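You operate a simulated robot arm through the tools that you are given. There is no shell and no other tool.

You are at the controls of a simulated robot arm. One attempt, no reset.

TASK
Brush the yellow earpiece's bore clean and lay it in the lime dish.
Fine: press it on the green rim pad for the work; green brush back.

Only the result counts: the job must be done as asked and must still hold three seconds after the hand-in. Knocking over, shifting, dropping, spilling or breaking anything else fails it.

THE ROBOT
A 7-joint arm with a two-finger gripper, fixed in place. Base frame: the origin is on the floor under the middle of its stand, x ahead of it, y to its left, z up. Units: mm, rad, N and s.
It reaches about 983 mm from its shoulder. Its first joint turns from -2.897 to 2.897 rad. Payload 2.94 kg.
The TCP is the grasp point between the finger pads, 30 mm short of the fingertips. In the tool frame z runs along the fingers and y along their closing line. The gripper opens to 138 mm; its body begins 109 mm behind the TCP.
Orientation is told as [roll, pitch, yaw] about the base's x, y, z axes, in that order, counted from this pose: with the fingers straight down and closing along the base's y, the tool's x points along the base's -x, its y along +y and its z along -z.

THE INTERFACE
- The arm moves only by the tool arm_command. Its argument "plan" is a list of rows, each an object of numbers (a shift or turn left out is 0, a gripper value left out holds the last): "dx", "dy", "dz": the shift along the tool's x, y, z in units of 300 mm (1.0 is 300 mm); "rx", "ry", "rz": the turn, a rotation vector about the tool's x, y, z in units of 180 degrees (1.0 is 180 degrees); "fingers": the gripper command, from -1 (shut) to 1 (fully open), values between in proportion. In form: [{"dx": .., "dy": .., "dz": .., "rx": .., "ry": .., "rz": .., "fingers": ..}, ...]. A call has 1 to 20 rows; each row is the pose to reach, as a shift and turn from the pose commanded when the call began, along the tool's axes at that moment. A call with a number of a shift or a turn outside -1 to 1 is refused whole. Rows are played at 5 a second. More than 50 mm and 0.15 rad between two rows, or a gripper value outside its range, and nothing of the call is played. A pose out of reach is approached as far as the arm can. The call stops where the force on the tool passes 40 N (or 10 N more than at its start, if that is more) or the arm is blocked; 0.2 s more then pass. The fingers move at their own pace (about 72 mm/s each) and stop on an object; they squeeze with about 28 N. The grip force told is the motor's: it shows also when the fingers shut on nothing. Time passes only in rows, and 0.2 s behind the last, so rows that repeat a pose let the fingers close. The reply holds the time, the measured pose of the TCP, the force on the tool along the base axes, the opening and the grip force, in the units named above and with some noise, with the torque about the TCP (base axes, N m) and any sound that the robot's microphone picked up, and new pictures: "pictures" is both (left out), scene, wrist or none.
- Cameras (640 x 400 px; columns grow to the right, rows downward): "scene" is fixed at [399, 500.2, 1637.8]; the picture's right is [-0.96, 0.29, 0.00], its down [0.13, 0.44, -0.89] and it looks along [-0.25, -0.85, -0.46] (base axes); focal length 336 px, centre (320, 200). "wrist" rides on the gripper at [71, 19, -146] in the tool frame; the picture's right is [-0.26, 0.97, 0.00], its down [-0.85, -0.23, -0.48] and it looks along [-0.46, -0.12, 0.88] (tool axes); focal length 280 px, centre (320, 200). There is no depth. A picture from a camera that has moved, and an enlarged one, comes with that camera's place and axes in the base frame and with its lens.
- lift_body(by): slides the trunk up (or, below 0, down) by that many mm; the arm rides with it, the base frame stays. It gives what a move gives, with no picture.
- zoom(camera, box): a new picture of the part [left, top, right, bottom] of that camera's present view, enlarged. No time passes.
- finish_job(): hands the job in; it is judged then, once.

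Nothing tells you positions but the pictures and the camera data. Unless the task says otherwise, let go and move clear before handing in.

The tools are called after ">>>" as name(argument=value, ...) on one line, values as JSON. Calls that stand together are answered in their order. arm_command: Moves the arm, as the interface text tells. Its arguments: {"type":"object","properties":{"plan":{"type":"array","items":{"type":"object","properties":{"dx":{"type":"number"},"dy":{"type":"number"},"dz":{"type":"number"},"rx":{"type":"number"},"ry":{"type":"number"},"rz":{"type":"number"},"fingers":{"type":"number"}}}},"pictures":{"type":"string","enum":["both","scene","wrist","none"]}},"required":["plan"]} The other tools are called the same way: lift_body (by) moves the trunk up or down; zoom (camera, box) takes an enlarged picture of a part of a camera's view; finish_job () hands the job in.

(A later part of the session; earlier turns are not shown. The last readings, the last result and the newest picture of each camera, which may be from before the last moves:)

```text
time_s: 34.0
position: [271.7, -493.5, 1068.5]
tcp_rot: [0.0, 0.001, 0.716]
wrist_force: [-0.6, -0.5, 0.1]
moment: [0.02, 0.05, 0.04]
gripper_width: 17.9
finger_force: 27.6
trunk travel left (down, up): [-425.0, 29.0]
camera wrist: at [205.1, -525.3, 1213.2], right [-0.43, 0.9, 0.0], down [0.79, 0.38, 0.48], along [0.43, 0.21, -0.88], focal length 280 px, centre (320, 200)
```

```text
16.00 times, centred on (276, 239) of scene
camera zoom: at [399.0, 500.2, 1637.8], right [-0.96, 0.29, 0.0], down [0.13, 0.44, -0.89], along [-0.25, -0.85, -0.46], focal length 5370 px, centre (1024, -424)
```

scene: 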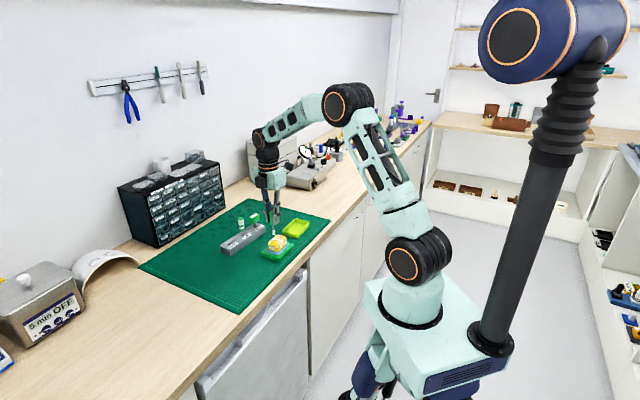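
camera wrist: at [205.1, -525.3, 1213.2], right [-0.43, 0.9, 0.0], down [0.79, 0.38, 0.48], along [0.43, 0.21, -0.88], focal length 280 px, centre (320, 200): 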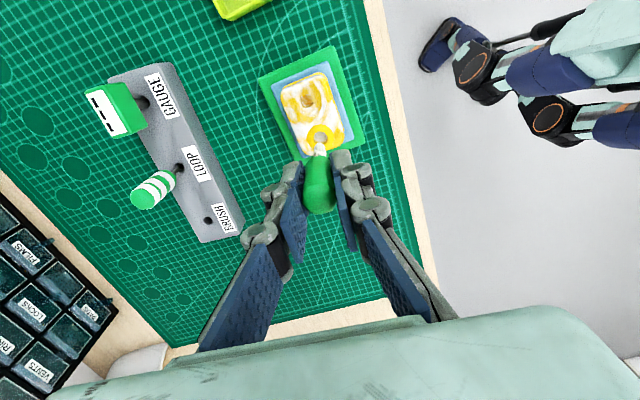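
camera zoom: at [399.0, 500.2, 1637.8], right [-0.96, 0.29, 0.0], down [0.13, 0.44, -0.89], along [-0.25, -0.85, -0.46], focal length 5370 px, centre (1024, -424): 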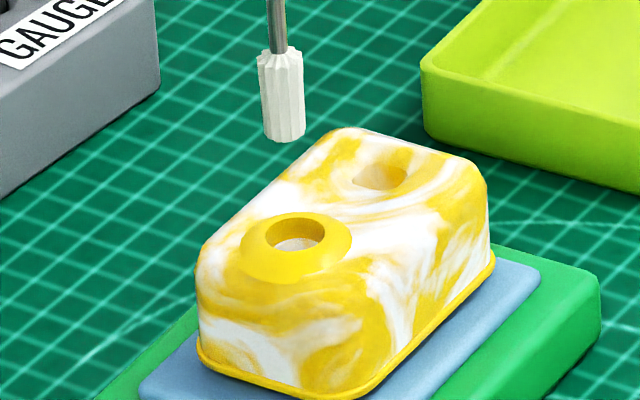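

The bore is clean. Now I'll retrace back over the brush's hole and check alignment before lowering.

>>> arm_command(plan=[{"dx": -0.03, "dy": -0.068}, {"dx": -0.075, "dy": -0.17}, {"dx": -0.12, "dy": -0.273}, {"dx": -0.165, "dy": -0.376}, {"dx": -0.21, "dy": -0.478}, {"dx": -0.2318, "dy": -0.5283}, {"dx": -0.2318, "dy": -0.5283}, {"dx": -0.2318, "dy": -0.5283}])

>>> zoom(camera="wrist", box=[260, 100, 380, 220])

>>> zoom(camera="scene", box=[200, 190, 260, 250])

```text
time_s: 35.8
position: [428.7, -567.4, 1067.5]
tcp_rot: [0.0, 0.001, 0.714]
wrist_force: [-0.9, 0.0, -0.8]
moment: [-0.05, 0.0, -0.04]
gripper_width: 17.8
finger_force: 27.9
trunk travel left (down, up): [-425.0, 29.0]
camera wrist: at [361.1, -599.2, 1212.8], right [-0.43, 0.9, 0.0], down [0.79, 0.38, 0.48], along [0.43, 0.21, -0.88], focal length 280 px, centre (320, 200)
```

scene: 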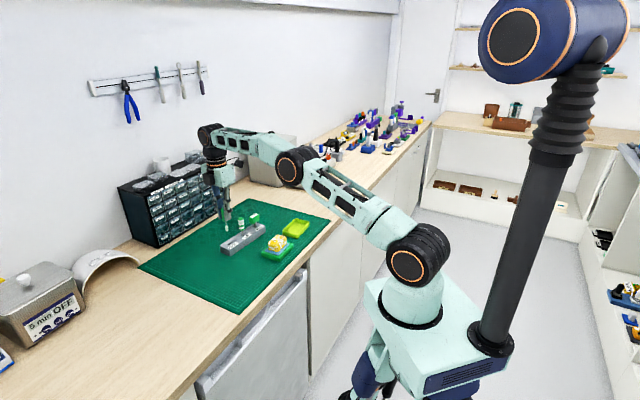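
wrist: 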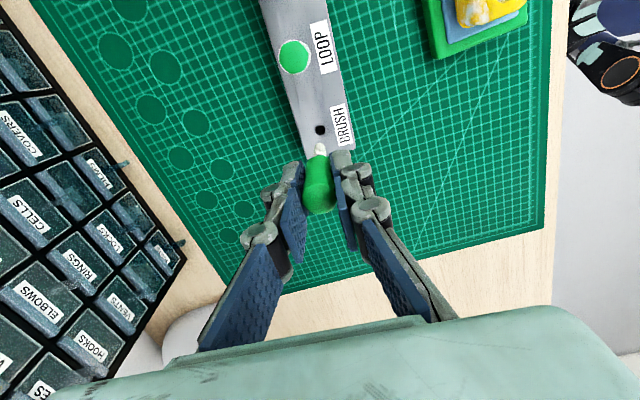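

```text
3.33 times, centred on (320, 160) of wrist
camera zoom: at [361.1, -599.2, 1212.8], right [-0.43, 0.9, 0.0], down [0.79, 0.38, 0.48], along [0.43, 0.21, -0.88], focal length 935 px, centre (320, 333)
```

zoom: 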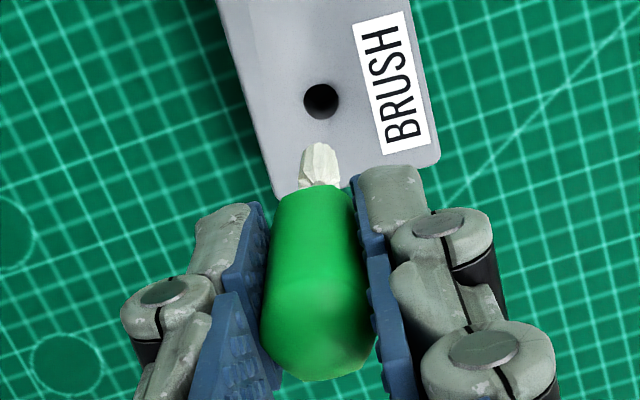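

```text
6.67 times, centred on (230, 220) of scene
camera zoom: at [399.0, 500.2, 1637.8], right [-0.96, 0.29, 0.0], down [0.13, 0.44, -0.89], along [-0.25, -0.85, -0.46], focal length 2238 px, centre (920, 67)
```

zoom: 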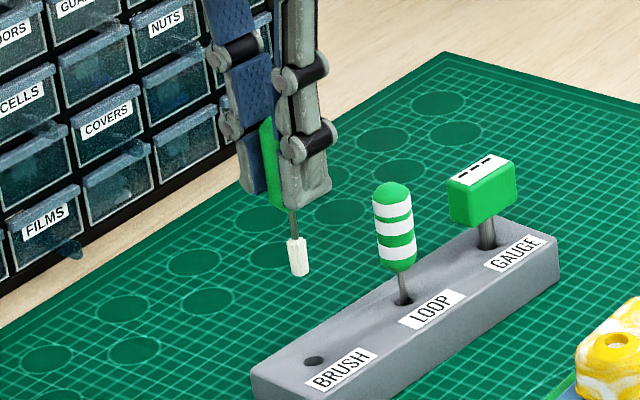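

The view matches the one I had right after lifting. Lower to just above the hole first.

>>> arm_command(plan=[{"dz": 0.04}, {"dz": 0.09}, {"dz": 0.14}, {"dz": 0.17}, {"dz": 0.17}])

>>> zoom(camera="wrist", box=[290, 120, 350, 170])

>>> zoom(camera="scene", box=[218, 226, 242, 246])

```text
time_s: 37.0
position: [427.9, -567.6, 1016.0]
tcp_rot: [0.0, -0.001, 0.716]
wrist_force: [0.1, 0.0, -0.1]
moment: [0.0, 0.0, -0.01]
gripper_width: 17.9
finger_force: 28.0
trunk travel left (down, up): [-425.0, 29.0]
camera wrist: at [361.1, -598.9, 1161.5], right [-0.43, 0.9, 0.0], down [0.79, 0.38, 0.48], along [0.43, 0.21, -0.88], focal length 280 px, centre (320, 200)
```

scene: 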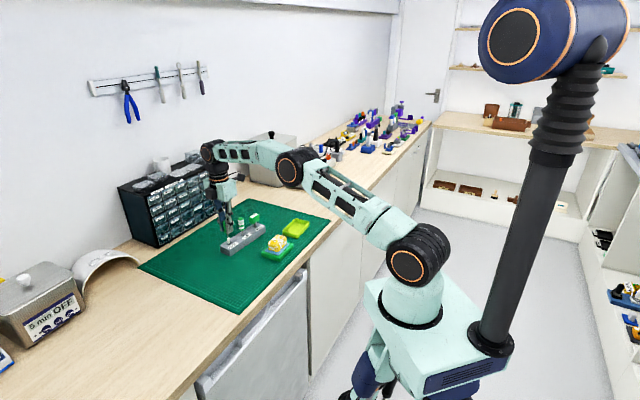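
wrist: 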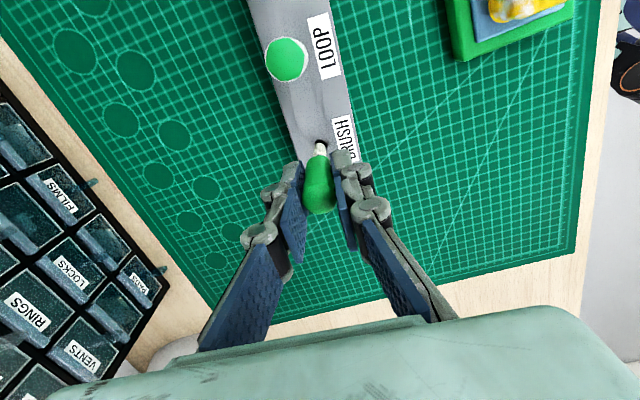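

```text
8.00 times, centred on (320, 145) of wrist
camera zoom: at [361.1, -598.9, 1161.5], right [-0.43, 0.9, 0.0], down [0.79, 0.38, 0.48], along [0.43, 0.21, -0.88], focal length 2243 px, centre (320, 640)
```

zoom: 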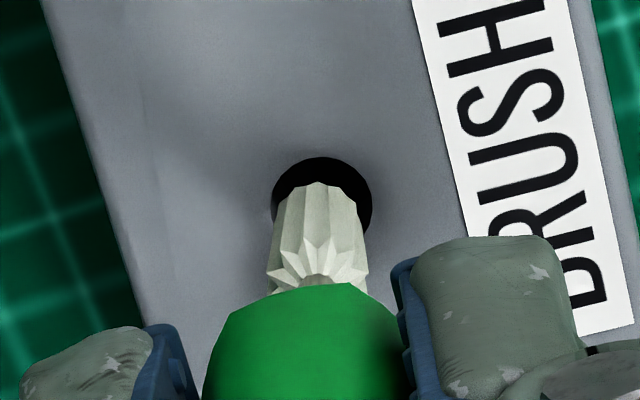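

```text
16.00 times, centred on (230, 236) of scene
camera zoom: at [399.0, 500.2, 1637.8], right [-0.96, 0.29, 0.0], down [0.13, 0.44, -0.89], along [-0.25, -0.85, -0.46], focal length 5370 px, centre (1760, -376)
```

zoom: 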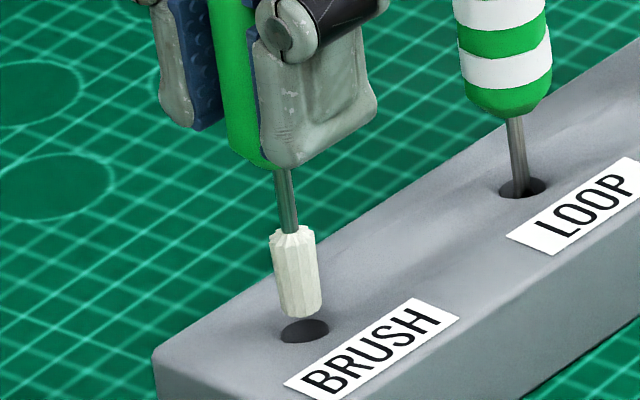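

The tip is over the hole, perhaps half a millimetre short. I'll nudge it and lower slowly.

>>> arm_command(plan=[{"dx": 0.0008, "dy": 0.0016, "dz": 0.0}, {"dx": 0.0008, "dy": 0.0016, "dz": 0.012}, {"dx": 0.0008, "dy": 0.0016, "dz": 0.024}, {"dx": 0.0008, "dy": 0.0016, "dz": 0.036}, {"dx": 0.0008, "dy": 0.0016, "dz": 0.048}, {"dx": 0.0008, "dy": 0.0016, "dz": 0.048}])

>>> zoom(camera="scene", box=[218, 226, 242, 246])

>>> zoom(camera="wrist", box=[290, 120, 350, 170])

```text
time_s: 38.4
position: [427.1, -567.5, 1001.4]
tcp_rot: [0.001, 0.0, 0.716]
wrist_force: [-0.6, -0.7, -0.2]
moment: [0.0, 0.02, 0.02]
gripper_width: 17.7
finger_force: 27.9
trunk travel left (down, up): [-425.0, 29.0]
camera wrist: at [360.5, -599.0, 1147.4], right [-0.43, 0.9, 0.0], down [0.79, 0.38, 0.48], along [0.43, 0.21, -0.88], focal length 280 px, centre (320, 200)
```

scene: 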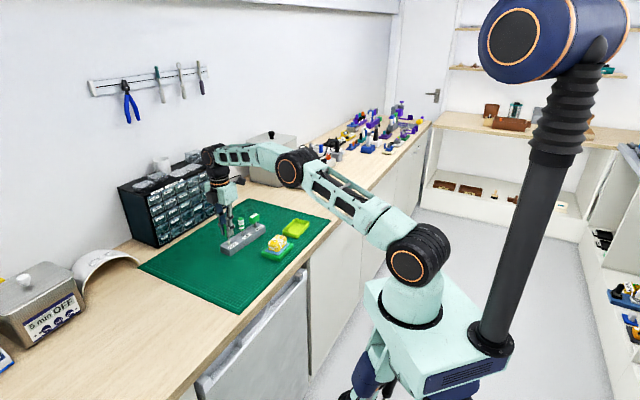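
wrist: 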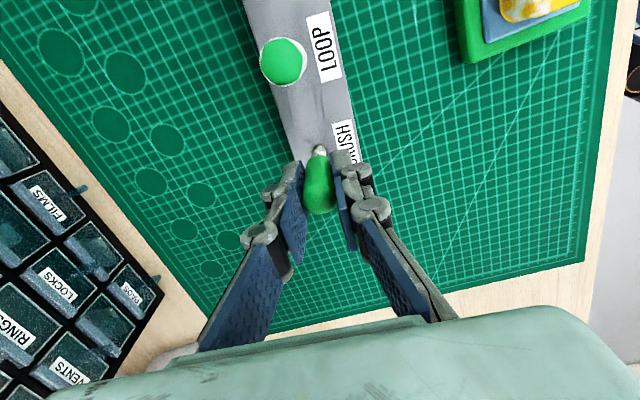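

```text
16.00 times, centred on (230, 236) of scene
camera zoom: at [399.0, 500.2, 1637.8], right [-0.96, 0.29, 0.0], down [0.13, 0.44, -0.89], along [-0.25, -0.85, -0.46], focal length 5370 px, centre (1760, -376)
```

zoom: 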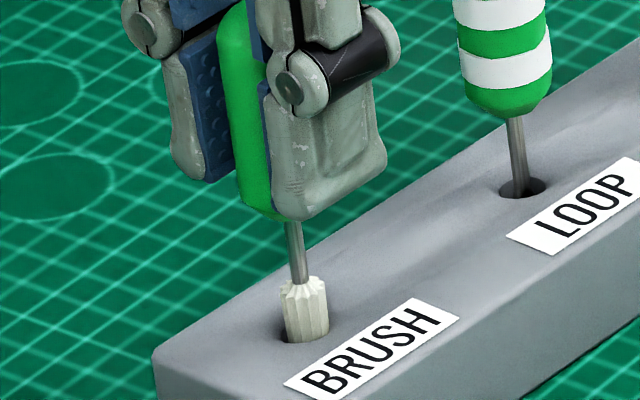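

```text
8.00 times, centred on (320, 145) of wrist
camera zoom: at [360.5, -599.0, 1147.4], right [-0.43, 0.9, 0.0], down [0.79, 0.38, 0.48], along [0.43, 0.21, -0.88], focal length 2243 px, centre (320, 640)
```

zoom: 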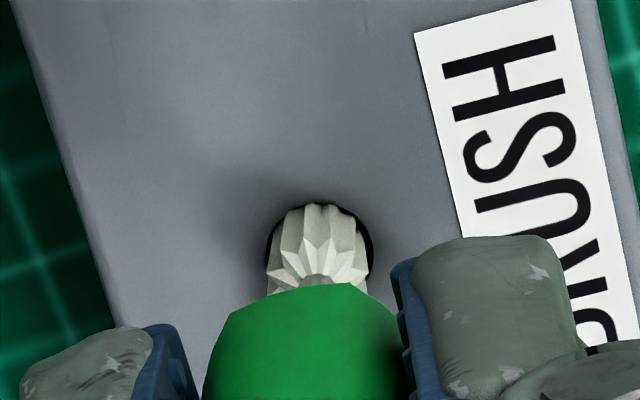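

>>> arm_command(plan=[{"dz": 0.01}, {"dz": 0.02}, {"dz": 0.027}, {"dz": 0.0315}, {"dz": 0.0315}])

>>> zoom(camera="scene", box=[218, 226, 242, 246])

```text
time_s: 39.6
position: [426.7, -567.6, 993.2]
tcp_rot: [-0.001, -0.001, 0.719]
wrist_force: [0.3, 0.0, -0.8]
moment: [0.04, -0.02, 0.0]
gripper_width: 18.0
finger_force: 28.2
trunk travel left (down, up): [-425.0, 29.0]
camera wrist: at [360.6, -599.0, 1137.8], right [-0.43, 0.9, 0.0], down [0.79, 0.38, 0.48], along [0.43, 0.21, -0.88], focal length 280 px, centre (320, 200)
```

scene: 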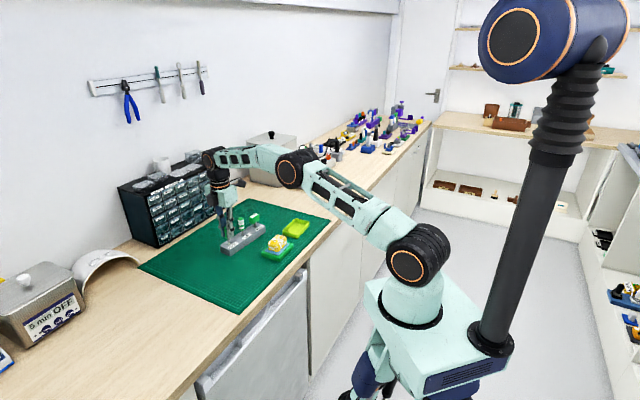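
wrist: 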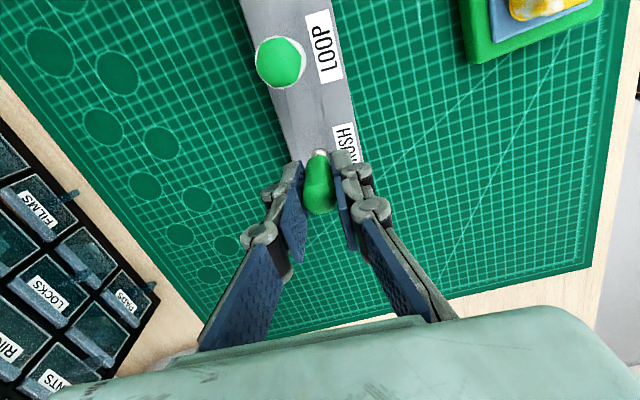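

```text
16.00 times, centred on (230, 236) of scene
camera zoom: at [399.0, 500.2, 1637.8], right [-0.96, 0.29, 0.0], down [0.13, 0.44, -0.89], along [-0.25, -0.85, -0.46], focal length 5370 px, centre (1760, -376)
```

zoom: 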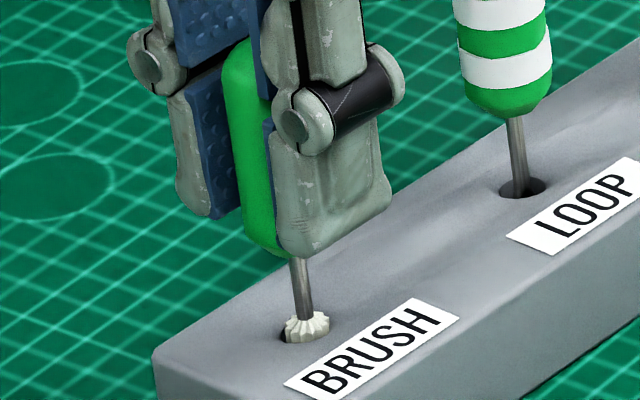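

It's seated at the same depth as before. I'll undo the small nudge (it now sits slightly right), then open and back off upward.

>>> arm_command(plan=[{"dx": -0.0006, "dy": -0.0013, "dz": 0.0003}, {"dx": -0.0006, "dy": -0.0013, "dz": 0.0003}, {"dx": -0.0006, "dy": -0.0013, "dz": 0.0003, "fingers": -0.6}, {"dx": -0.0006, "dy": -0.0013, "dz": 0.0003, "fingers": -0.4}, {"dx": -0.0006, "dy": -0.0013, "dz": 0.0003, "fingers": -0.2}, {"dx": -0.0006, "dy": -0.0013, "dz": 0.0003, "fingers": -0.2}])

>>> zoom(camera="scene", box=[210, 216, 246, 246])

>>> zoom(camera="wrist", box=[220, 100, 420, 260])

```text
time_s: 41.0
position: [428.4, -567.5, 993.0]
tcp_rot: [0.0, 0.002, 0.716]
wrist_force: [-0.3, 0.1, -0.1]
moment: [-0.01, 0.01, 0.0]
gripper_width: 55.4
finger_force: 0.0
trunk travel left (down, up): [-425.0, 29.0]
camera wrist: at [361.1, -599.2, 1137.9], right [-0.43, 0.9, 0.0], down [0.79, 0.38, 0.48], along [0.43, 0.21, -0.88], focal length 280 px, centre (320, 200)
```

scene: 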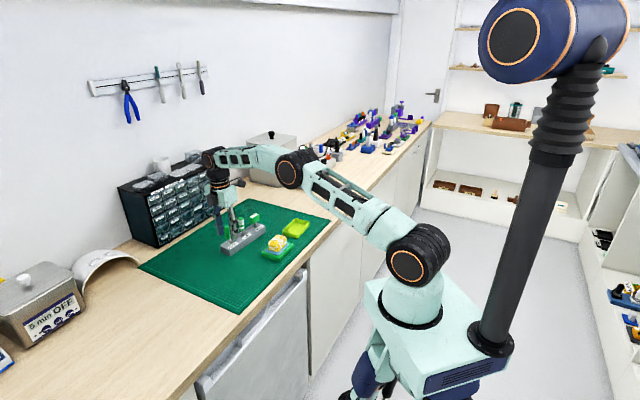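
wrist: 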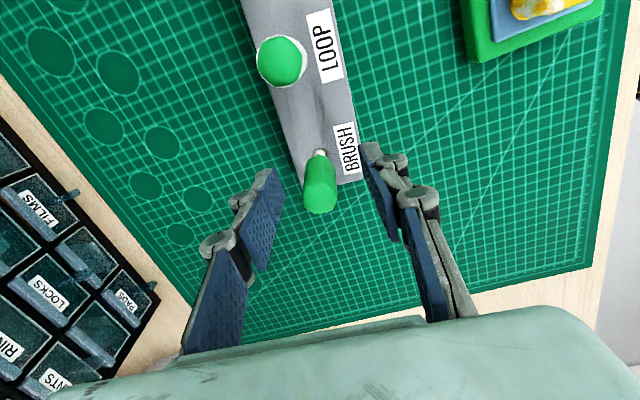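

```text
13.33 times, centred on (228, 231) of scene
camera zoom: at [399.0, 500.2, 1637.8], right [-0.96, 0.29, 0.0], down [0.13, 0.44, -0.89], along [-0.25, -0.85, -0.46], focal length 4475 px, centre (1547, -213)
```

zoom: 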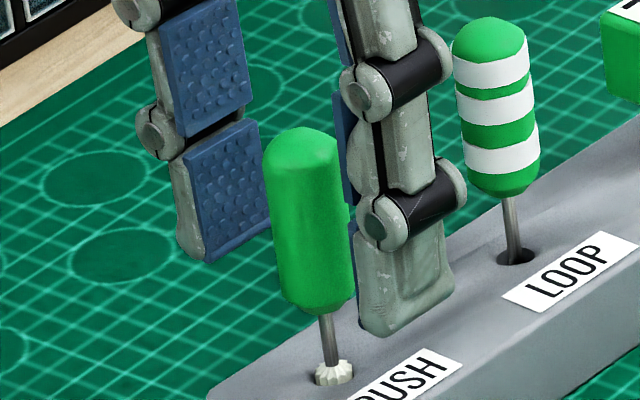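

```text
2.50 times, centred on (320, 180) of wrist
camera zoom: at [361.1, -599.2, 1137.9], right [-0.43, 0.9, 0.0], down [0.79, 0.38, 0.48], along [0.43, 0.21, -0.88], focal length 701 px, centre (320, 250)
```

zoom: 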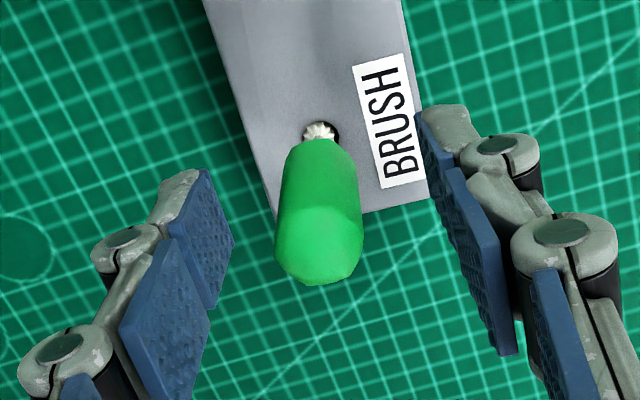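

The brush stands back in its slot. Now rise clear and return over the earpiece on the pad.

>>> arm_command(plan=[{"dz": -0.05}, {"dz": -0.12}, {"dz": -0.19}, {"dz": -0.233}, {"dx": 0.04, "dy": 0.073, "dz": -0.233, "rz": -0.005, "fingers": 0.0}, {"dx": 0.1, "dy": 0.18, "dz": -0.233, "rz": -0.012, "fingers": 0.0}, {"dx": 0.16, "dy": 0.29, "dz": -0.233, "rz": -0.018, "fingers": 0.0}, {"dx": 0.22, "dy": 0.4, "dz": -0.233, "rz": -0.025, "fingers": 0.0}, {"dx": 0.27, "dy": 0.49, "dz": -0.233, "rz": -0.0309, "fingers": 0.0}, {"dx": 0.289, "dy": 0.525, "dz": -0.2, "rz": -0.0309, "fingers": 0.0}, {"dx": 0.289, "dy": 0.525, "dz": -0.15, "rz": -0.0309, "fingers": 0.0}, {"dx": 0.289, "dy": 0.525, "dz": -0.15, "rz": -0.0309, "fingers": 0.0}])

>>> zoom(camera="wrist", box=[220, 60, 420, 220])

>>> zoom(camera="scene", box=[200, 190, 330, 275])

>>> zoom(camera="scene", box=[270, 210, 320, 245])

```text
time_s: 43.6
position: [258.4, -506.2, 1036.2]
tcp_rot: [0.0, -0.001, 0.812]
wrist_force: [-0.1, -0.2, 0.9]
moment: [0.01, 0.01, -0.01]
gripper_width: 68.8
finger_force: 0.2
trunk travel left (down, up): [-425.0, 29.0]
camera wrist: at [195.4, -543.6, 1182.8], right [-0.52, 0.85, 0.0], down [0.75, 0.46, 0.48], along [0.41, 0.25, -0.88], focal length 280 px, centre (320, 200)
```

scene: 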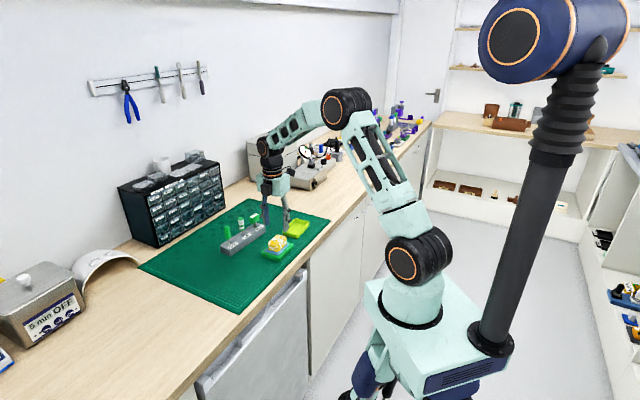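
wrist: 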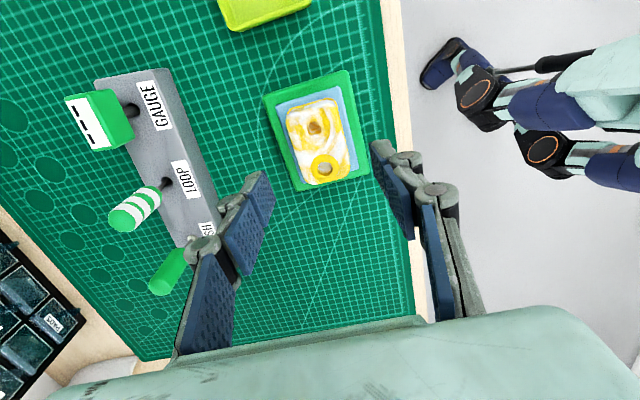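

```text
2.50 times, centred on (320, 140) of wrist
camera zoom: at [195.4, -543.6, 1182.8], right [-0.52, 0.85, 0.0], down [0.75, 0.46, 0.48], along [0.41, 0.25, -0.88], focal length 701 px, centre (320, 350)
```

zoom: 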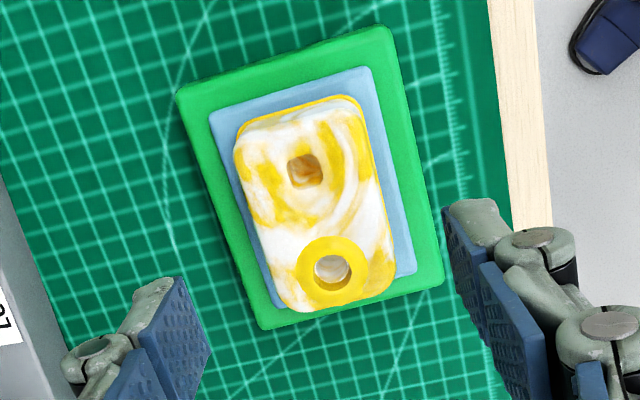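

```text
4.71 times, centred on (265, 232) of scene
camera zoom: at [399.0, 500.2, 1637.8], right [-0.96, 0.29, 0.0], down [0.13, 0.44, -0.89], along [-0.25, -0.85, -0.46], focal length 1580 px, centre (579, 47)
```

zoom: 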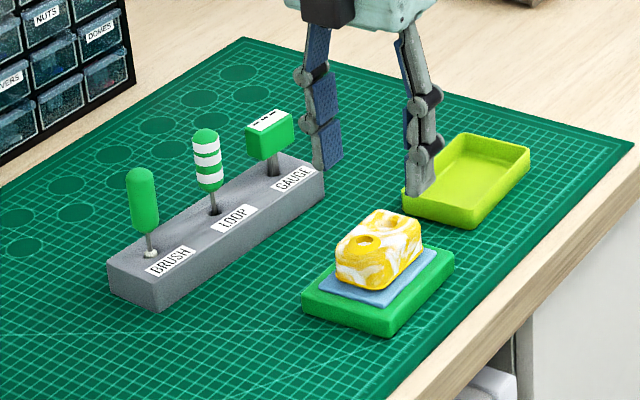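

```text
11.43 times, centred on (295, 228) of scene
camera zoom: at [399.0, 500.2, 1637.8], right [-0.96, 0.29, 0.0], down [0.13, 0.44, -0.89], along [-0.25, -0.85, -0.46], focal length 3836 px, centre (606, -114)
```

zoom: 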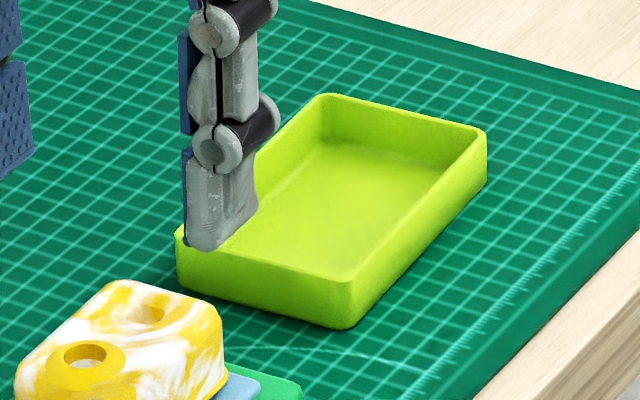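

The earpiece sits centred under the gripper. For the dish I'll take a higher grip (tips about 16 mm above its base) so the fingers stay above the dish rim; lowering now.

>>> arm_command(plan=[{"dy": -0.0015, "dz": 0.05}, {"dy": -0.0015, "dz": 0.11}, {"dy": -0.0015, "dz": 0.17}, {"dy": -0.0015, "dz": 0.2}, {"dy": -0.0015, "dz": 0.2}])

>>> zoom(camera="scene", box=[255, 220, 305, 260])

>>> zoom(camera="wrist", box=[220, 80, 420, 240])

```text
time_s: 44.8
position: [260.3, -506.2, 977.0]
tcp_rot: [0.002, -0.001, 0.812]
wrist_force: [0.1, -1.1, -1.0]
moment: [0.0, -0.04, 0.0]
gripper_width: 68.9
finger_force: 0.0
trunk travel left (down, up): [-425.0, 29.0]
camera wrist: at [196.3, -544.0, 1122.9], right [-0.52, 0.85, 0.0], down [0.75, 0.46, 0.48], along [0.41, 0.25, -0.88], focal length 280 px, centre (320, 200)
```

scene: 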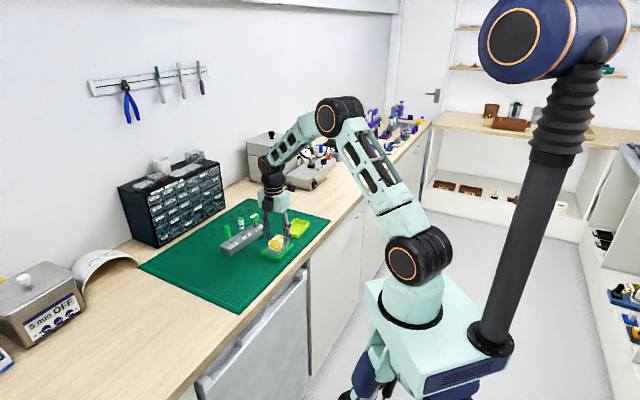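
wrist: 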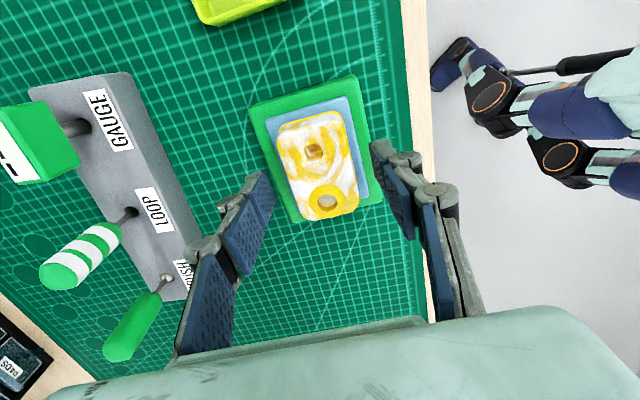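

```text
10.00 times, centred on (280, 240) of scene
camera zoom: at [399.0, 500.2, 1637.8], right [-0.96, 0.29, 0.0], down [0.13, 0.44, -0.89], along [-0.25, -0.85, -0.46], focal length 3356 px, centre (720, -200)
```

zoom: 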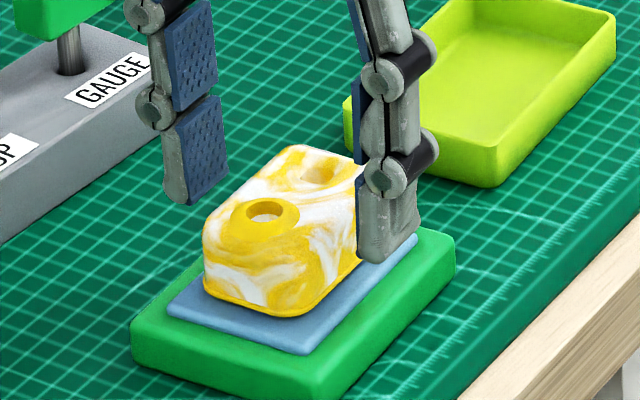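

```text
2.50 times, centred on (320, 160) of wrist
camera zoom: at [196.3, -544.0, 1122.9], right [-0.52, 0.85, 0.0], down [0.75, 0.46, 0.48], along [0.41, 0.25, -0.88], focal length 701 px, centre (320, 300)
```

zoom: 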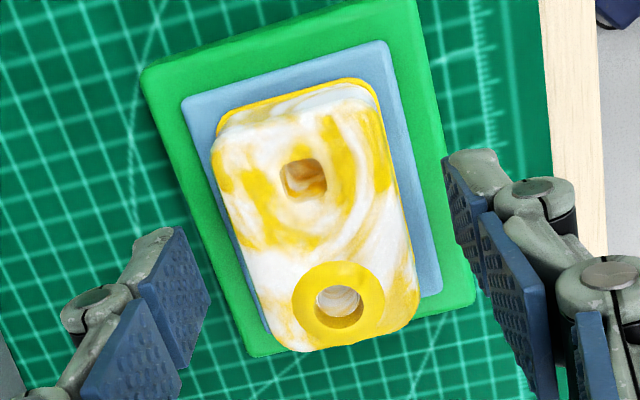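

>>> arm_command(plan=[{"dx": 0.003, "fingers": 0.0}, {"dx": 0.003, "fingers": -0.3}, {"dx": 0.003, "fingers": -1}, {"dx": 0.003, "fingers": -1}, {"dx": 0.003, "fingers": -1}, {"dx": 0.003, "fingers": -1}])

>>> zoom(camera="scene", box=[255, 220, 305, 260])

>>> zoom(camera="wrist", box=[220, 80, 420, 240])

```text
time_s: 46.2
position: [259.4, -505.7, 978.1]
tcp_rot: [-0.001, 0.0, 0.813]
wrist_force: [-0.8, 1.7, -0.1]
moment: [0.01, 0.03, 0.02]
gripper_width: 43.1
finger_force: 27.7
trunk travel left (down, up): [-425.0, 29.0]
camera wrist: at [195.5, -544.3, 1123.0], right [-0.52, 0.85, 0.0], down [0.75, 0.46, 0.48], along [0.41, 0.25, -0.88], focal length 280 px, centre (320, 200)
```

scene: 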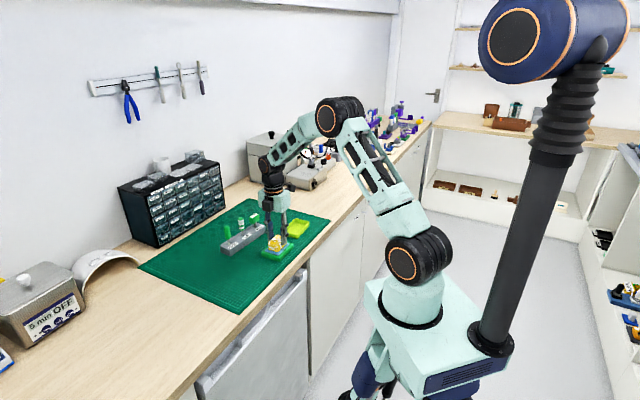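
wrist: 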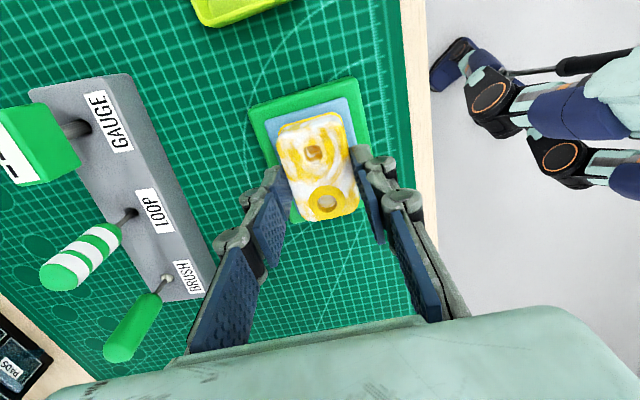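

```text
10.00 times, centred on (280, 240) of scene
camera zoom: at [399.0, 500.2, 1637.8], right [-0.96, 0.29, 0.0], down [0.13, 0.44, -0.89], along [-0.25, -0.85, -0.46], focal length 3356 px, centre (720, -200)
```

zoom: 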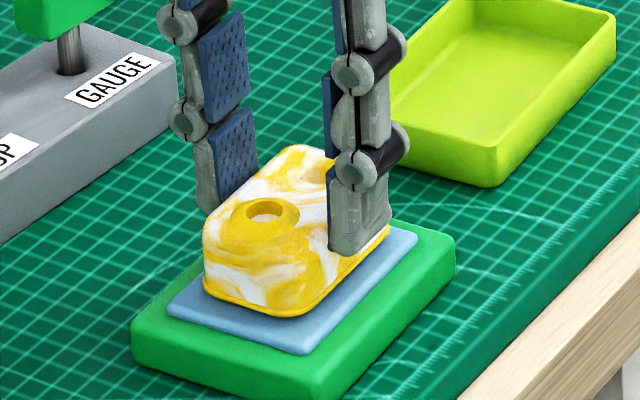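

```text
2.50 times, centred on (320, 160) of wrist
camera zoom: at [195.5, -544.3, 1123.0], right [-0.52, 0.85, 0.0], down [0.75, 0.46, 0.48], along [0.41, 0.25, -0.88], focal length 701 px, centre (320, 300)
```

zoom: 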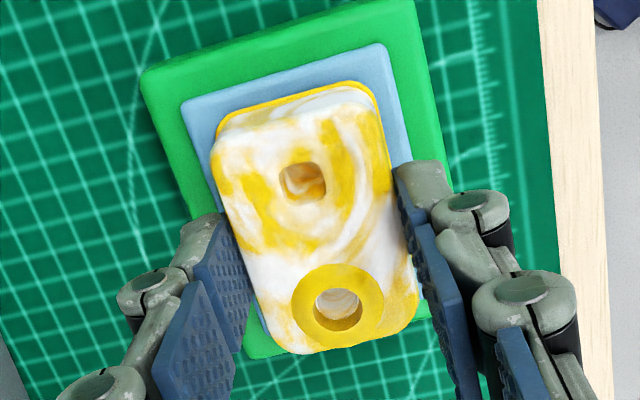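

Firm grip at 43 mm. Lift slowly off the pad and watch that the pad stays put.

>>> arm_command(plan=[{"dz": -0.005}, {"dz": -0.012}, {"dz": -0.02}, {"dz": -0.035}, {"dz": -0.05}, {"dz": -0.05}])

>>> zoom(camera="scene", box=[255, 220, 305, 260])

```text
time_s: 47.6
position: [258.4, -506.4, 993.2]
tcp_rot: [-0.001, 0.001, 0.811]
wrist_force: [-0.2, -0.6, -1.2]
moment: [-0.02, -0.01, 0.03]
gripper_width: 43.1
finger_force: 28.0
trunk travel left (down, up): [-425.0, 29.0]
camera wrist: at [195.2, -544.5, 1138.3], right [-0.52, 0.85, 0.0], down [0.75, 0.46, 0.48], along [0.41, 0.25, -0.88], focal length 280 px, centre (320, 200)
```

scene: 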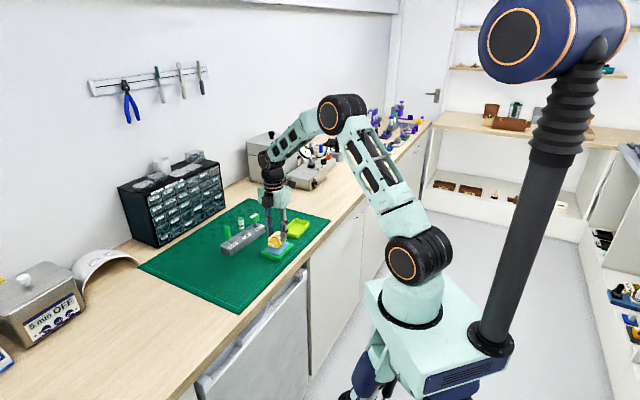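
wrist: 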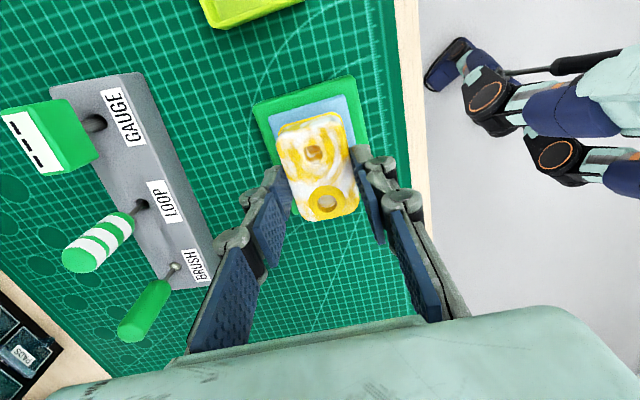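

```text
10.00 times, centred on (280, 240) of scene
camera zoom: at [399.0, 500.2, 1637.8], right [-0.96, 0.29, 0.0], down [0.13, 0.44, -0.89], along [-0.25, -0.85, -0.46], focal length 3356 px, centre (720, -200)
```

zoom: 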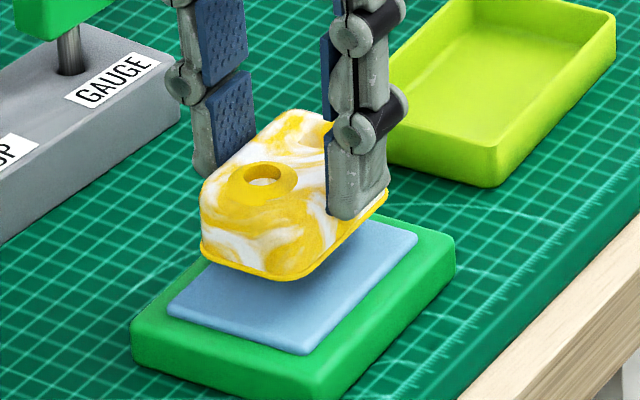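

The pad stayed put. Now carry the earpiece up and over the lime dish, centred near (161.8,-626.5), turning ~2.5° to match.

>>> arm_command(plan=[{"dz": -0.07}, {"dz": -0.14}, {"dx": 0.04, "dy": -0.003, "dz": -0.14}, {"dx": 0.14, "dy": -0.012, "dz": -0.14, "rz": -0.004}, {"dx": 0.25, "dy": -0.021, "dz": -0.14, "rz": -0.008}, {"dx": 0.36, "dy": -0.03, "dz": -0.14, "rz": -0.012}, {"dx": 0.46, "dy": -0.038, "dz": -0.14, "rz": -0.014}, {"dx": 0.514, "dy": -0.0423, "dz": -0.14, "rz": -0.014}, {"dx": 0.514, "dy": -0.0423, "dz": -0.14, "rz": -0.014}])

>>> zoom(camera="wrist", box=[200, 20, 440, 240])

>>> zoom(camera="scene", box=[265, 190, 325, 245])

```text
time_s: 49.6
position: [160.7, -627.4, 1035.6]
tcp_rot: [0.0, -0.001, 0.856]
wrist_force: [-0.1, 0.1, -0.8]
moment: [0.01, 0.02, -0.04]
gripper_width: 43.2
finger_force: 27.6
trunk travel left (down, up): [-425.0, 29.0]
camera wrist: at [99.8, -667.7, 1179.6], right [-0.56, 0.83, 0.0], down [0.73, 0.49, 0.48], along [0.4, 0.27, -0.88], focal length 280 px, centre (320, 200)
```

scene: 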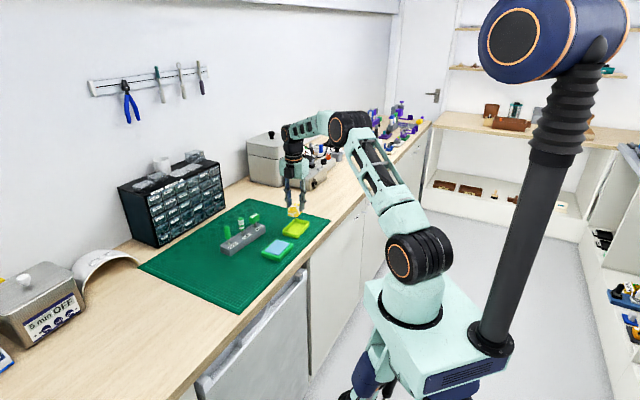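
wrist: 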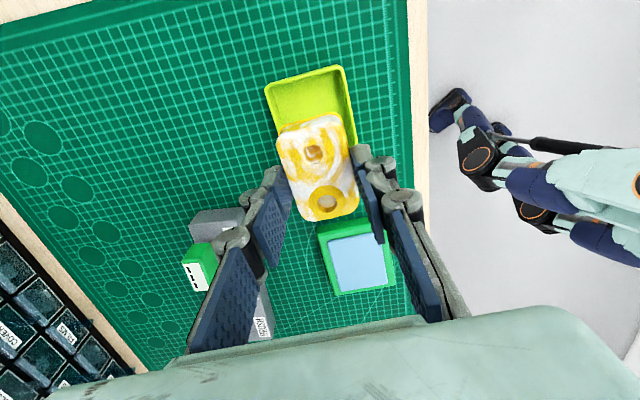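

```text
1.82 times, centred on (320, 130) of wrist
camera zoom: at [99.8, -667.7, 1179.6], right [-0.56, 0.83, 0.0], down [0.73, 0.49, 0.48], along [0.4, 0.27, -0.88], focal length 510 px, centre (320, 327)
```

zoom: 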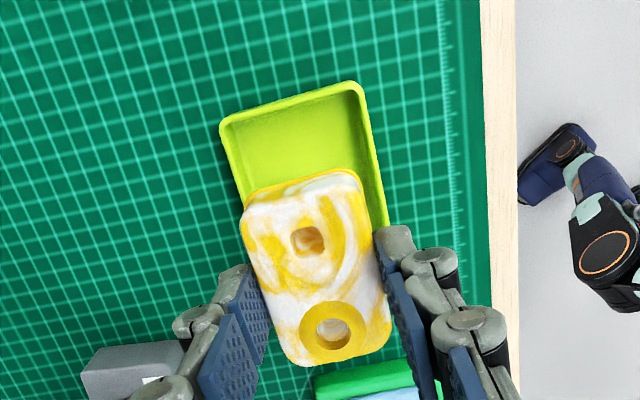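

```text
7.27 times, centred on (295, 218) of scene
camera zoom: at [399.0, 500.2, 1637.8], right [-0.96, 0.29, 0.0], down [0.13, 0.44, -0.89], along [-0.25, -0.85, -0.46], focal length 2441 px, centre (502, 73)
```

zoom: 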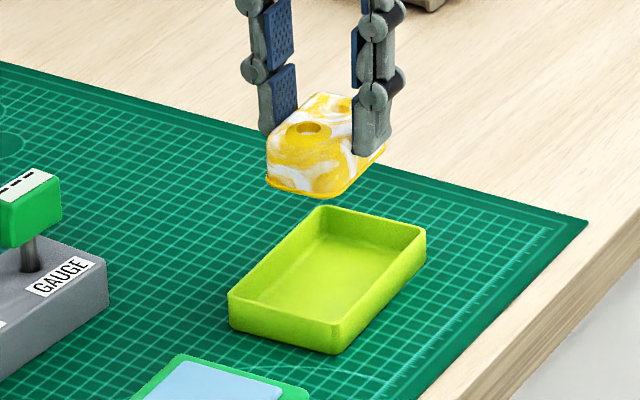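

The dish centre is right under the tool. I'll lower partway and check clearance of the fingertips against the rim.

>>> arm_command(plan=[{"dz": 0.05}, {"dz": 0.11}, {"dz": 0.17}, {"dz": 0.205}, {"dz": 0.225}, {"dz": 0.225}])

>>> zoom(camera="scene", box=[275, 205, 320, 245])

>>> zoom(camera="wrist", box=[220, 60, 420, 240])

```text
time_s: 51.0
position: [161.5, -626.7, 966.0]
tcp_rot: [0.0, -0.001, 0.854]
wrist_force: [0.2, -0.3, -0.5]
moment: [0.02, -0.03, 0.0]
gripper_width: 43.1
finger_force: 28.1
trunk travel left (down, up): [-425.0, 29.0]
camera wrist: at [100.0, -667.9, 1112.0], right [-0.56, 0.83, 0.0], down [0.73, 0.49, 0.48], along [0.4, 0.27, -0.88], focal length 280 px, centre (320, 200)
```

scene: 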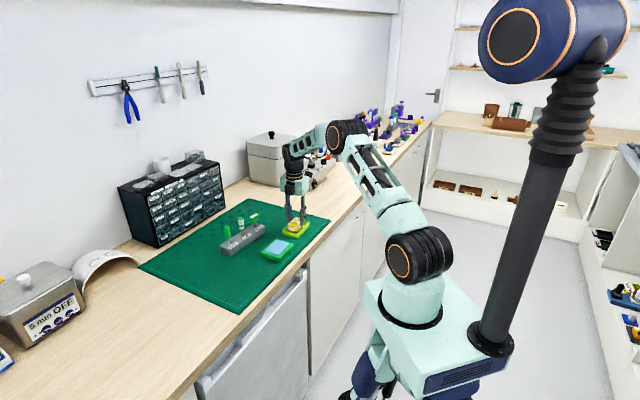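
wrist: 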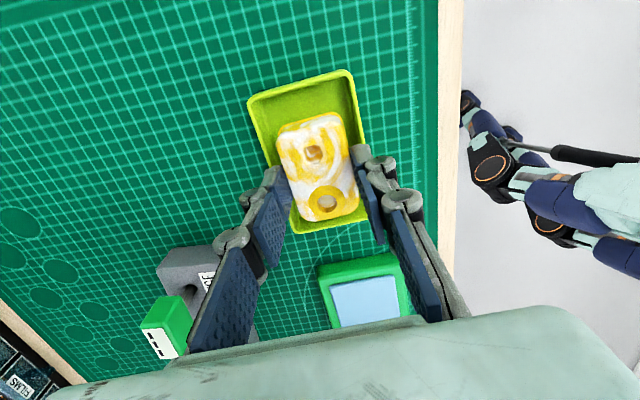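

```text
10.00 times, centred on (298, 225) of scene
camera zoom: at [399.0, 500.2, 1637.8], right [-0.96, 0.29, 0.0], down [0.13, 0.44, -0.89], along [-0.25, -0.85, -0.46], focal length 3356 px, centre (545, -50)
```

zoom: 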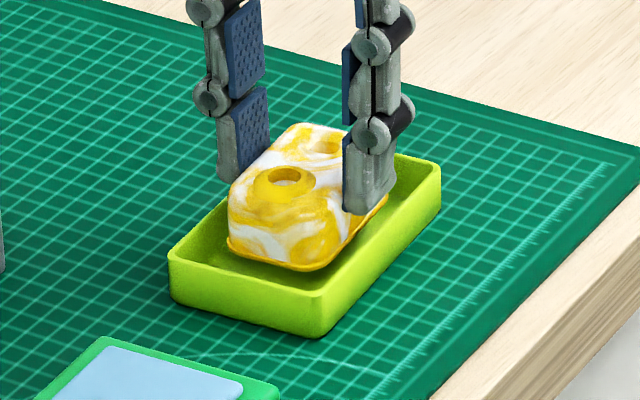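

```text
2.22 times, centred on (320, 150) of wrist
camera zoom: at [100.0, -667.9, 1112.0], right [-0.56, 0.83, 0.0], down [0.73, 0.49, 0.48], along [0.4, 0.27, -0.88], focal length 623 px, centre (320, 311)
```

zoom: 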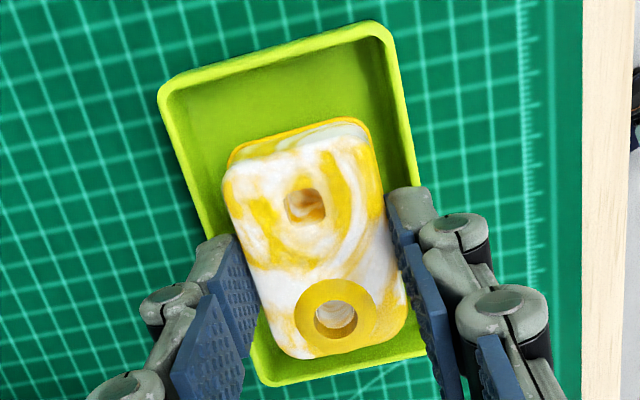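

Tips are about 12 mm above the rim and the earpiece is about 10 mm above the floor. Lower the rest slowly with force checks.

>>> arm_command(plan=[{"dz": 0.005}, {"dz": 0.01}, {"dz": 0.015}, {"dz": 0.02}, {"dz": 0.02}], pictures="none")

>>> zoom(camera="scene", box=[280, 210, 315, 240])

>>> zoom(camera="wrist", box=[220, 60, 420, 240])

```text
time_s: 52.2
position: [161.3, -627.5, 959.6]
tcp_rot: [0.0, 0.0, 0.854]
wrist_force: [0.0, 0.4, -1.1]
moment: [0.02, 0.05, 0.01]
gripper_width: 43.1
finger_force: 27.9
trunk travel left (down, up): [-425.0, 29.0]
```

```text
13.33 times, centred on (298, 225) of scene
camera zoom: at [399.0, 500.2, 1637.8], right [-0.96, 0.29, 0.0], down [0.13, 0.44, -0.89], along [-0.25, -0.85, -0.46], focal length 4475 px, centre (620, -133)
```

zoom: 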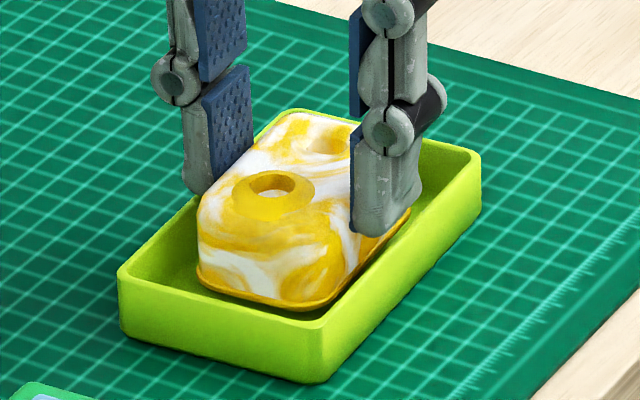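

```text
2.22 times, centred on (320, 150) of wrist
camera zoom: at [100.1, -668.2, 1106.3], right [-0.56, 0.83, 0.0], down [0.73, 0.49, 0.48], along [0.4, 0.27, -0.88], focal length 623 px, centre (320, 311)
```

zoom: 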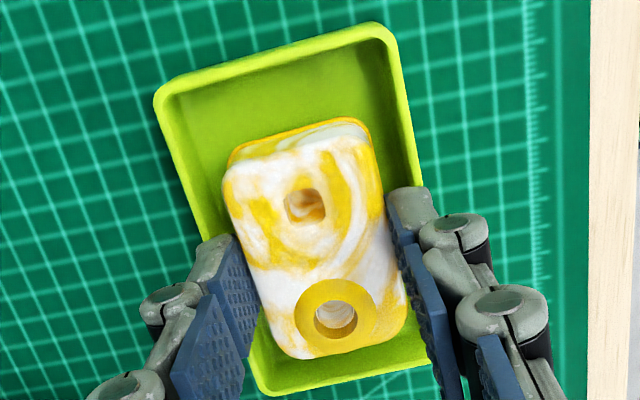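

>>> arm_command(plan=[{"dz": 0.0033}, {"dz": 0.0067}, {"dz": 0.0067}], pictures="none")

>>> zoom(camera="scene", box=[284, 214, 312, 236])

```text
time_s: 53.0
position: [161.3, -626.9, 958.4]
tcp_rot: [0.001, 0.001, 0.855]
wrist_force: [-0.1, -0.3, -0.6]
moment: [0.0, -0.01, 0.0]
gripper_width: 43.1
finger_force: 28.3
trunk travel left (down, up): [-425.0, 29.0]
```

```text
16.00 times, centred on (298, 225) of scene
camera zoom: at [399.0, 500.2, 1637.8], right [-0.96, 0.29, 0.0], down [0.13, 0.44, -0.89], along [-0.25, -0.85, -0.46], focal length 5370 px, centre (672, -200)
```

zoom: 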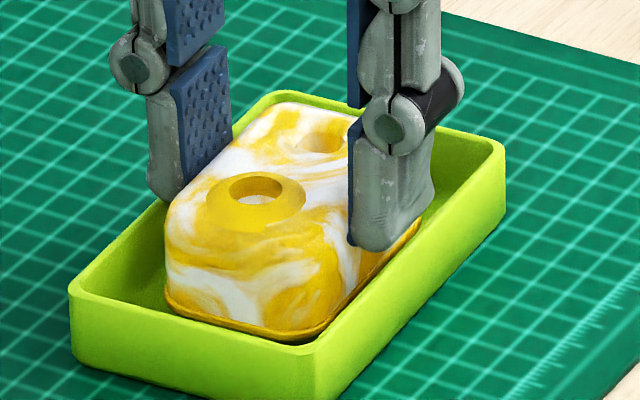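

>>> arm_command(plan=[{"dz": 0.002}, {"dz": 0.004}, {"dz": 0.004}], pictures="none")

>>> zoom(camera="scene", box=[284, 214, 312, 236])

>>> zoom(camera="wrist", box=[220, 60, 420, 240])

```text
time_s: 53.8
position: [162.0, -626.9, 957.6]
tcp_rot: [-0.001, -0.002, 0.858]
wrist_force: [0.6, 0.0, -1.1]
moment: [-0.02, 0.01, 0.02]
gripper_width: 43.2
finger_force: 27.6
trunk travel left (down, up): [-425.0, 29.0]
```

```text
16.00 times, centred on (298, 225) of scene
camera zoom: at [399.0, 500.2, 1637.8], right [-0.96, 0.29, 0.0], down [0.13, 0.44, -0.89], along [-0.25, -0.85, -0.46], focal length 5370 px, centre (672, -200)
```

zoom: 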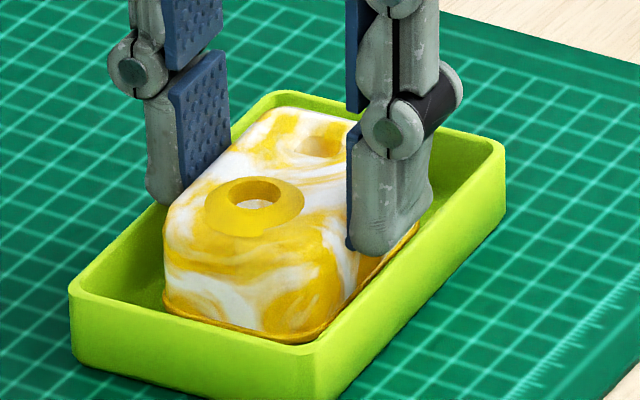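

```text
2.22 times, centred on (320, 150) of wrist
camera zoom: at [100.7, -668.1, 1103.0], right [-0.56, 0.83, 0.0], down [0.73, 0.49, 0.48], along [0.4, 0.27, -0.88], focal length 623 px, centre (320, 311)
```

zoom: 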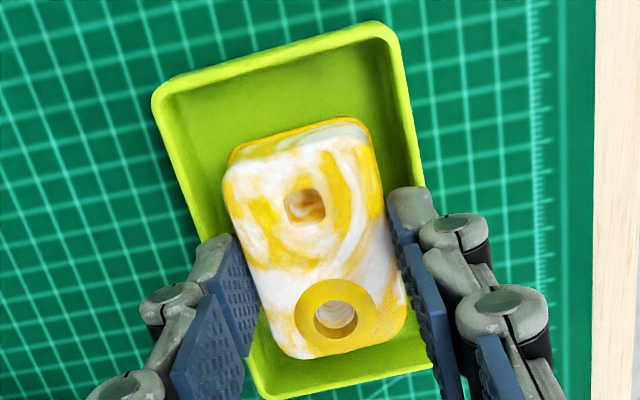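

>>> arm_command(plan=[{"dz": 0.002}, {"dz": 0.004}, {"dz": 0.004}], pictures="none")

>>> zoom(camera="scene", box=[284, 214, 312, 236])

```text
time_s: 54.6
position: [162.2, -628.6, 957.5]
tcp_rot: [0.0, 0.001, 0.857]
wrist_force: [1.0, -0.3, 6.1]
moment: [0.12, -0.11, -0.02]
gripper_width: 43.1
finger_force: 28.2
trunk travel left (down, up): [-425.0, 29.0]
```

```text
16.00 times, centred on (298, 225) of scene
camera zoom: at [399.0, 500.2, 1637.8], right [-0.96, 0.29, 0.0], down [0.13, 0.44, -0.89], along [-0.25, -0.85, -0.46], focal length 5370 px, centre (672, -200)
```

zoom: 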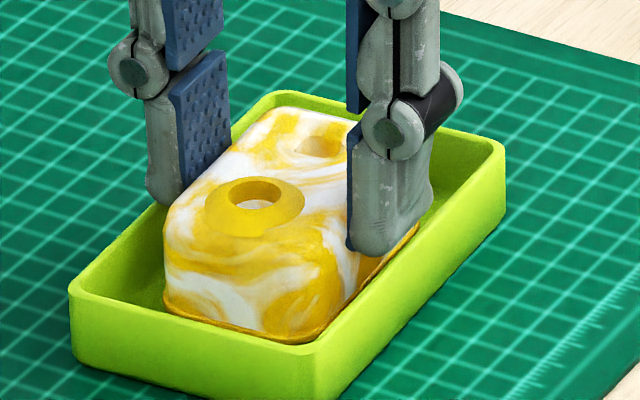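

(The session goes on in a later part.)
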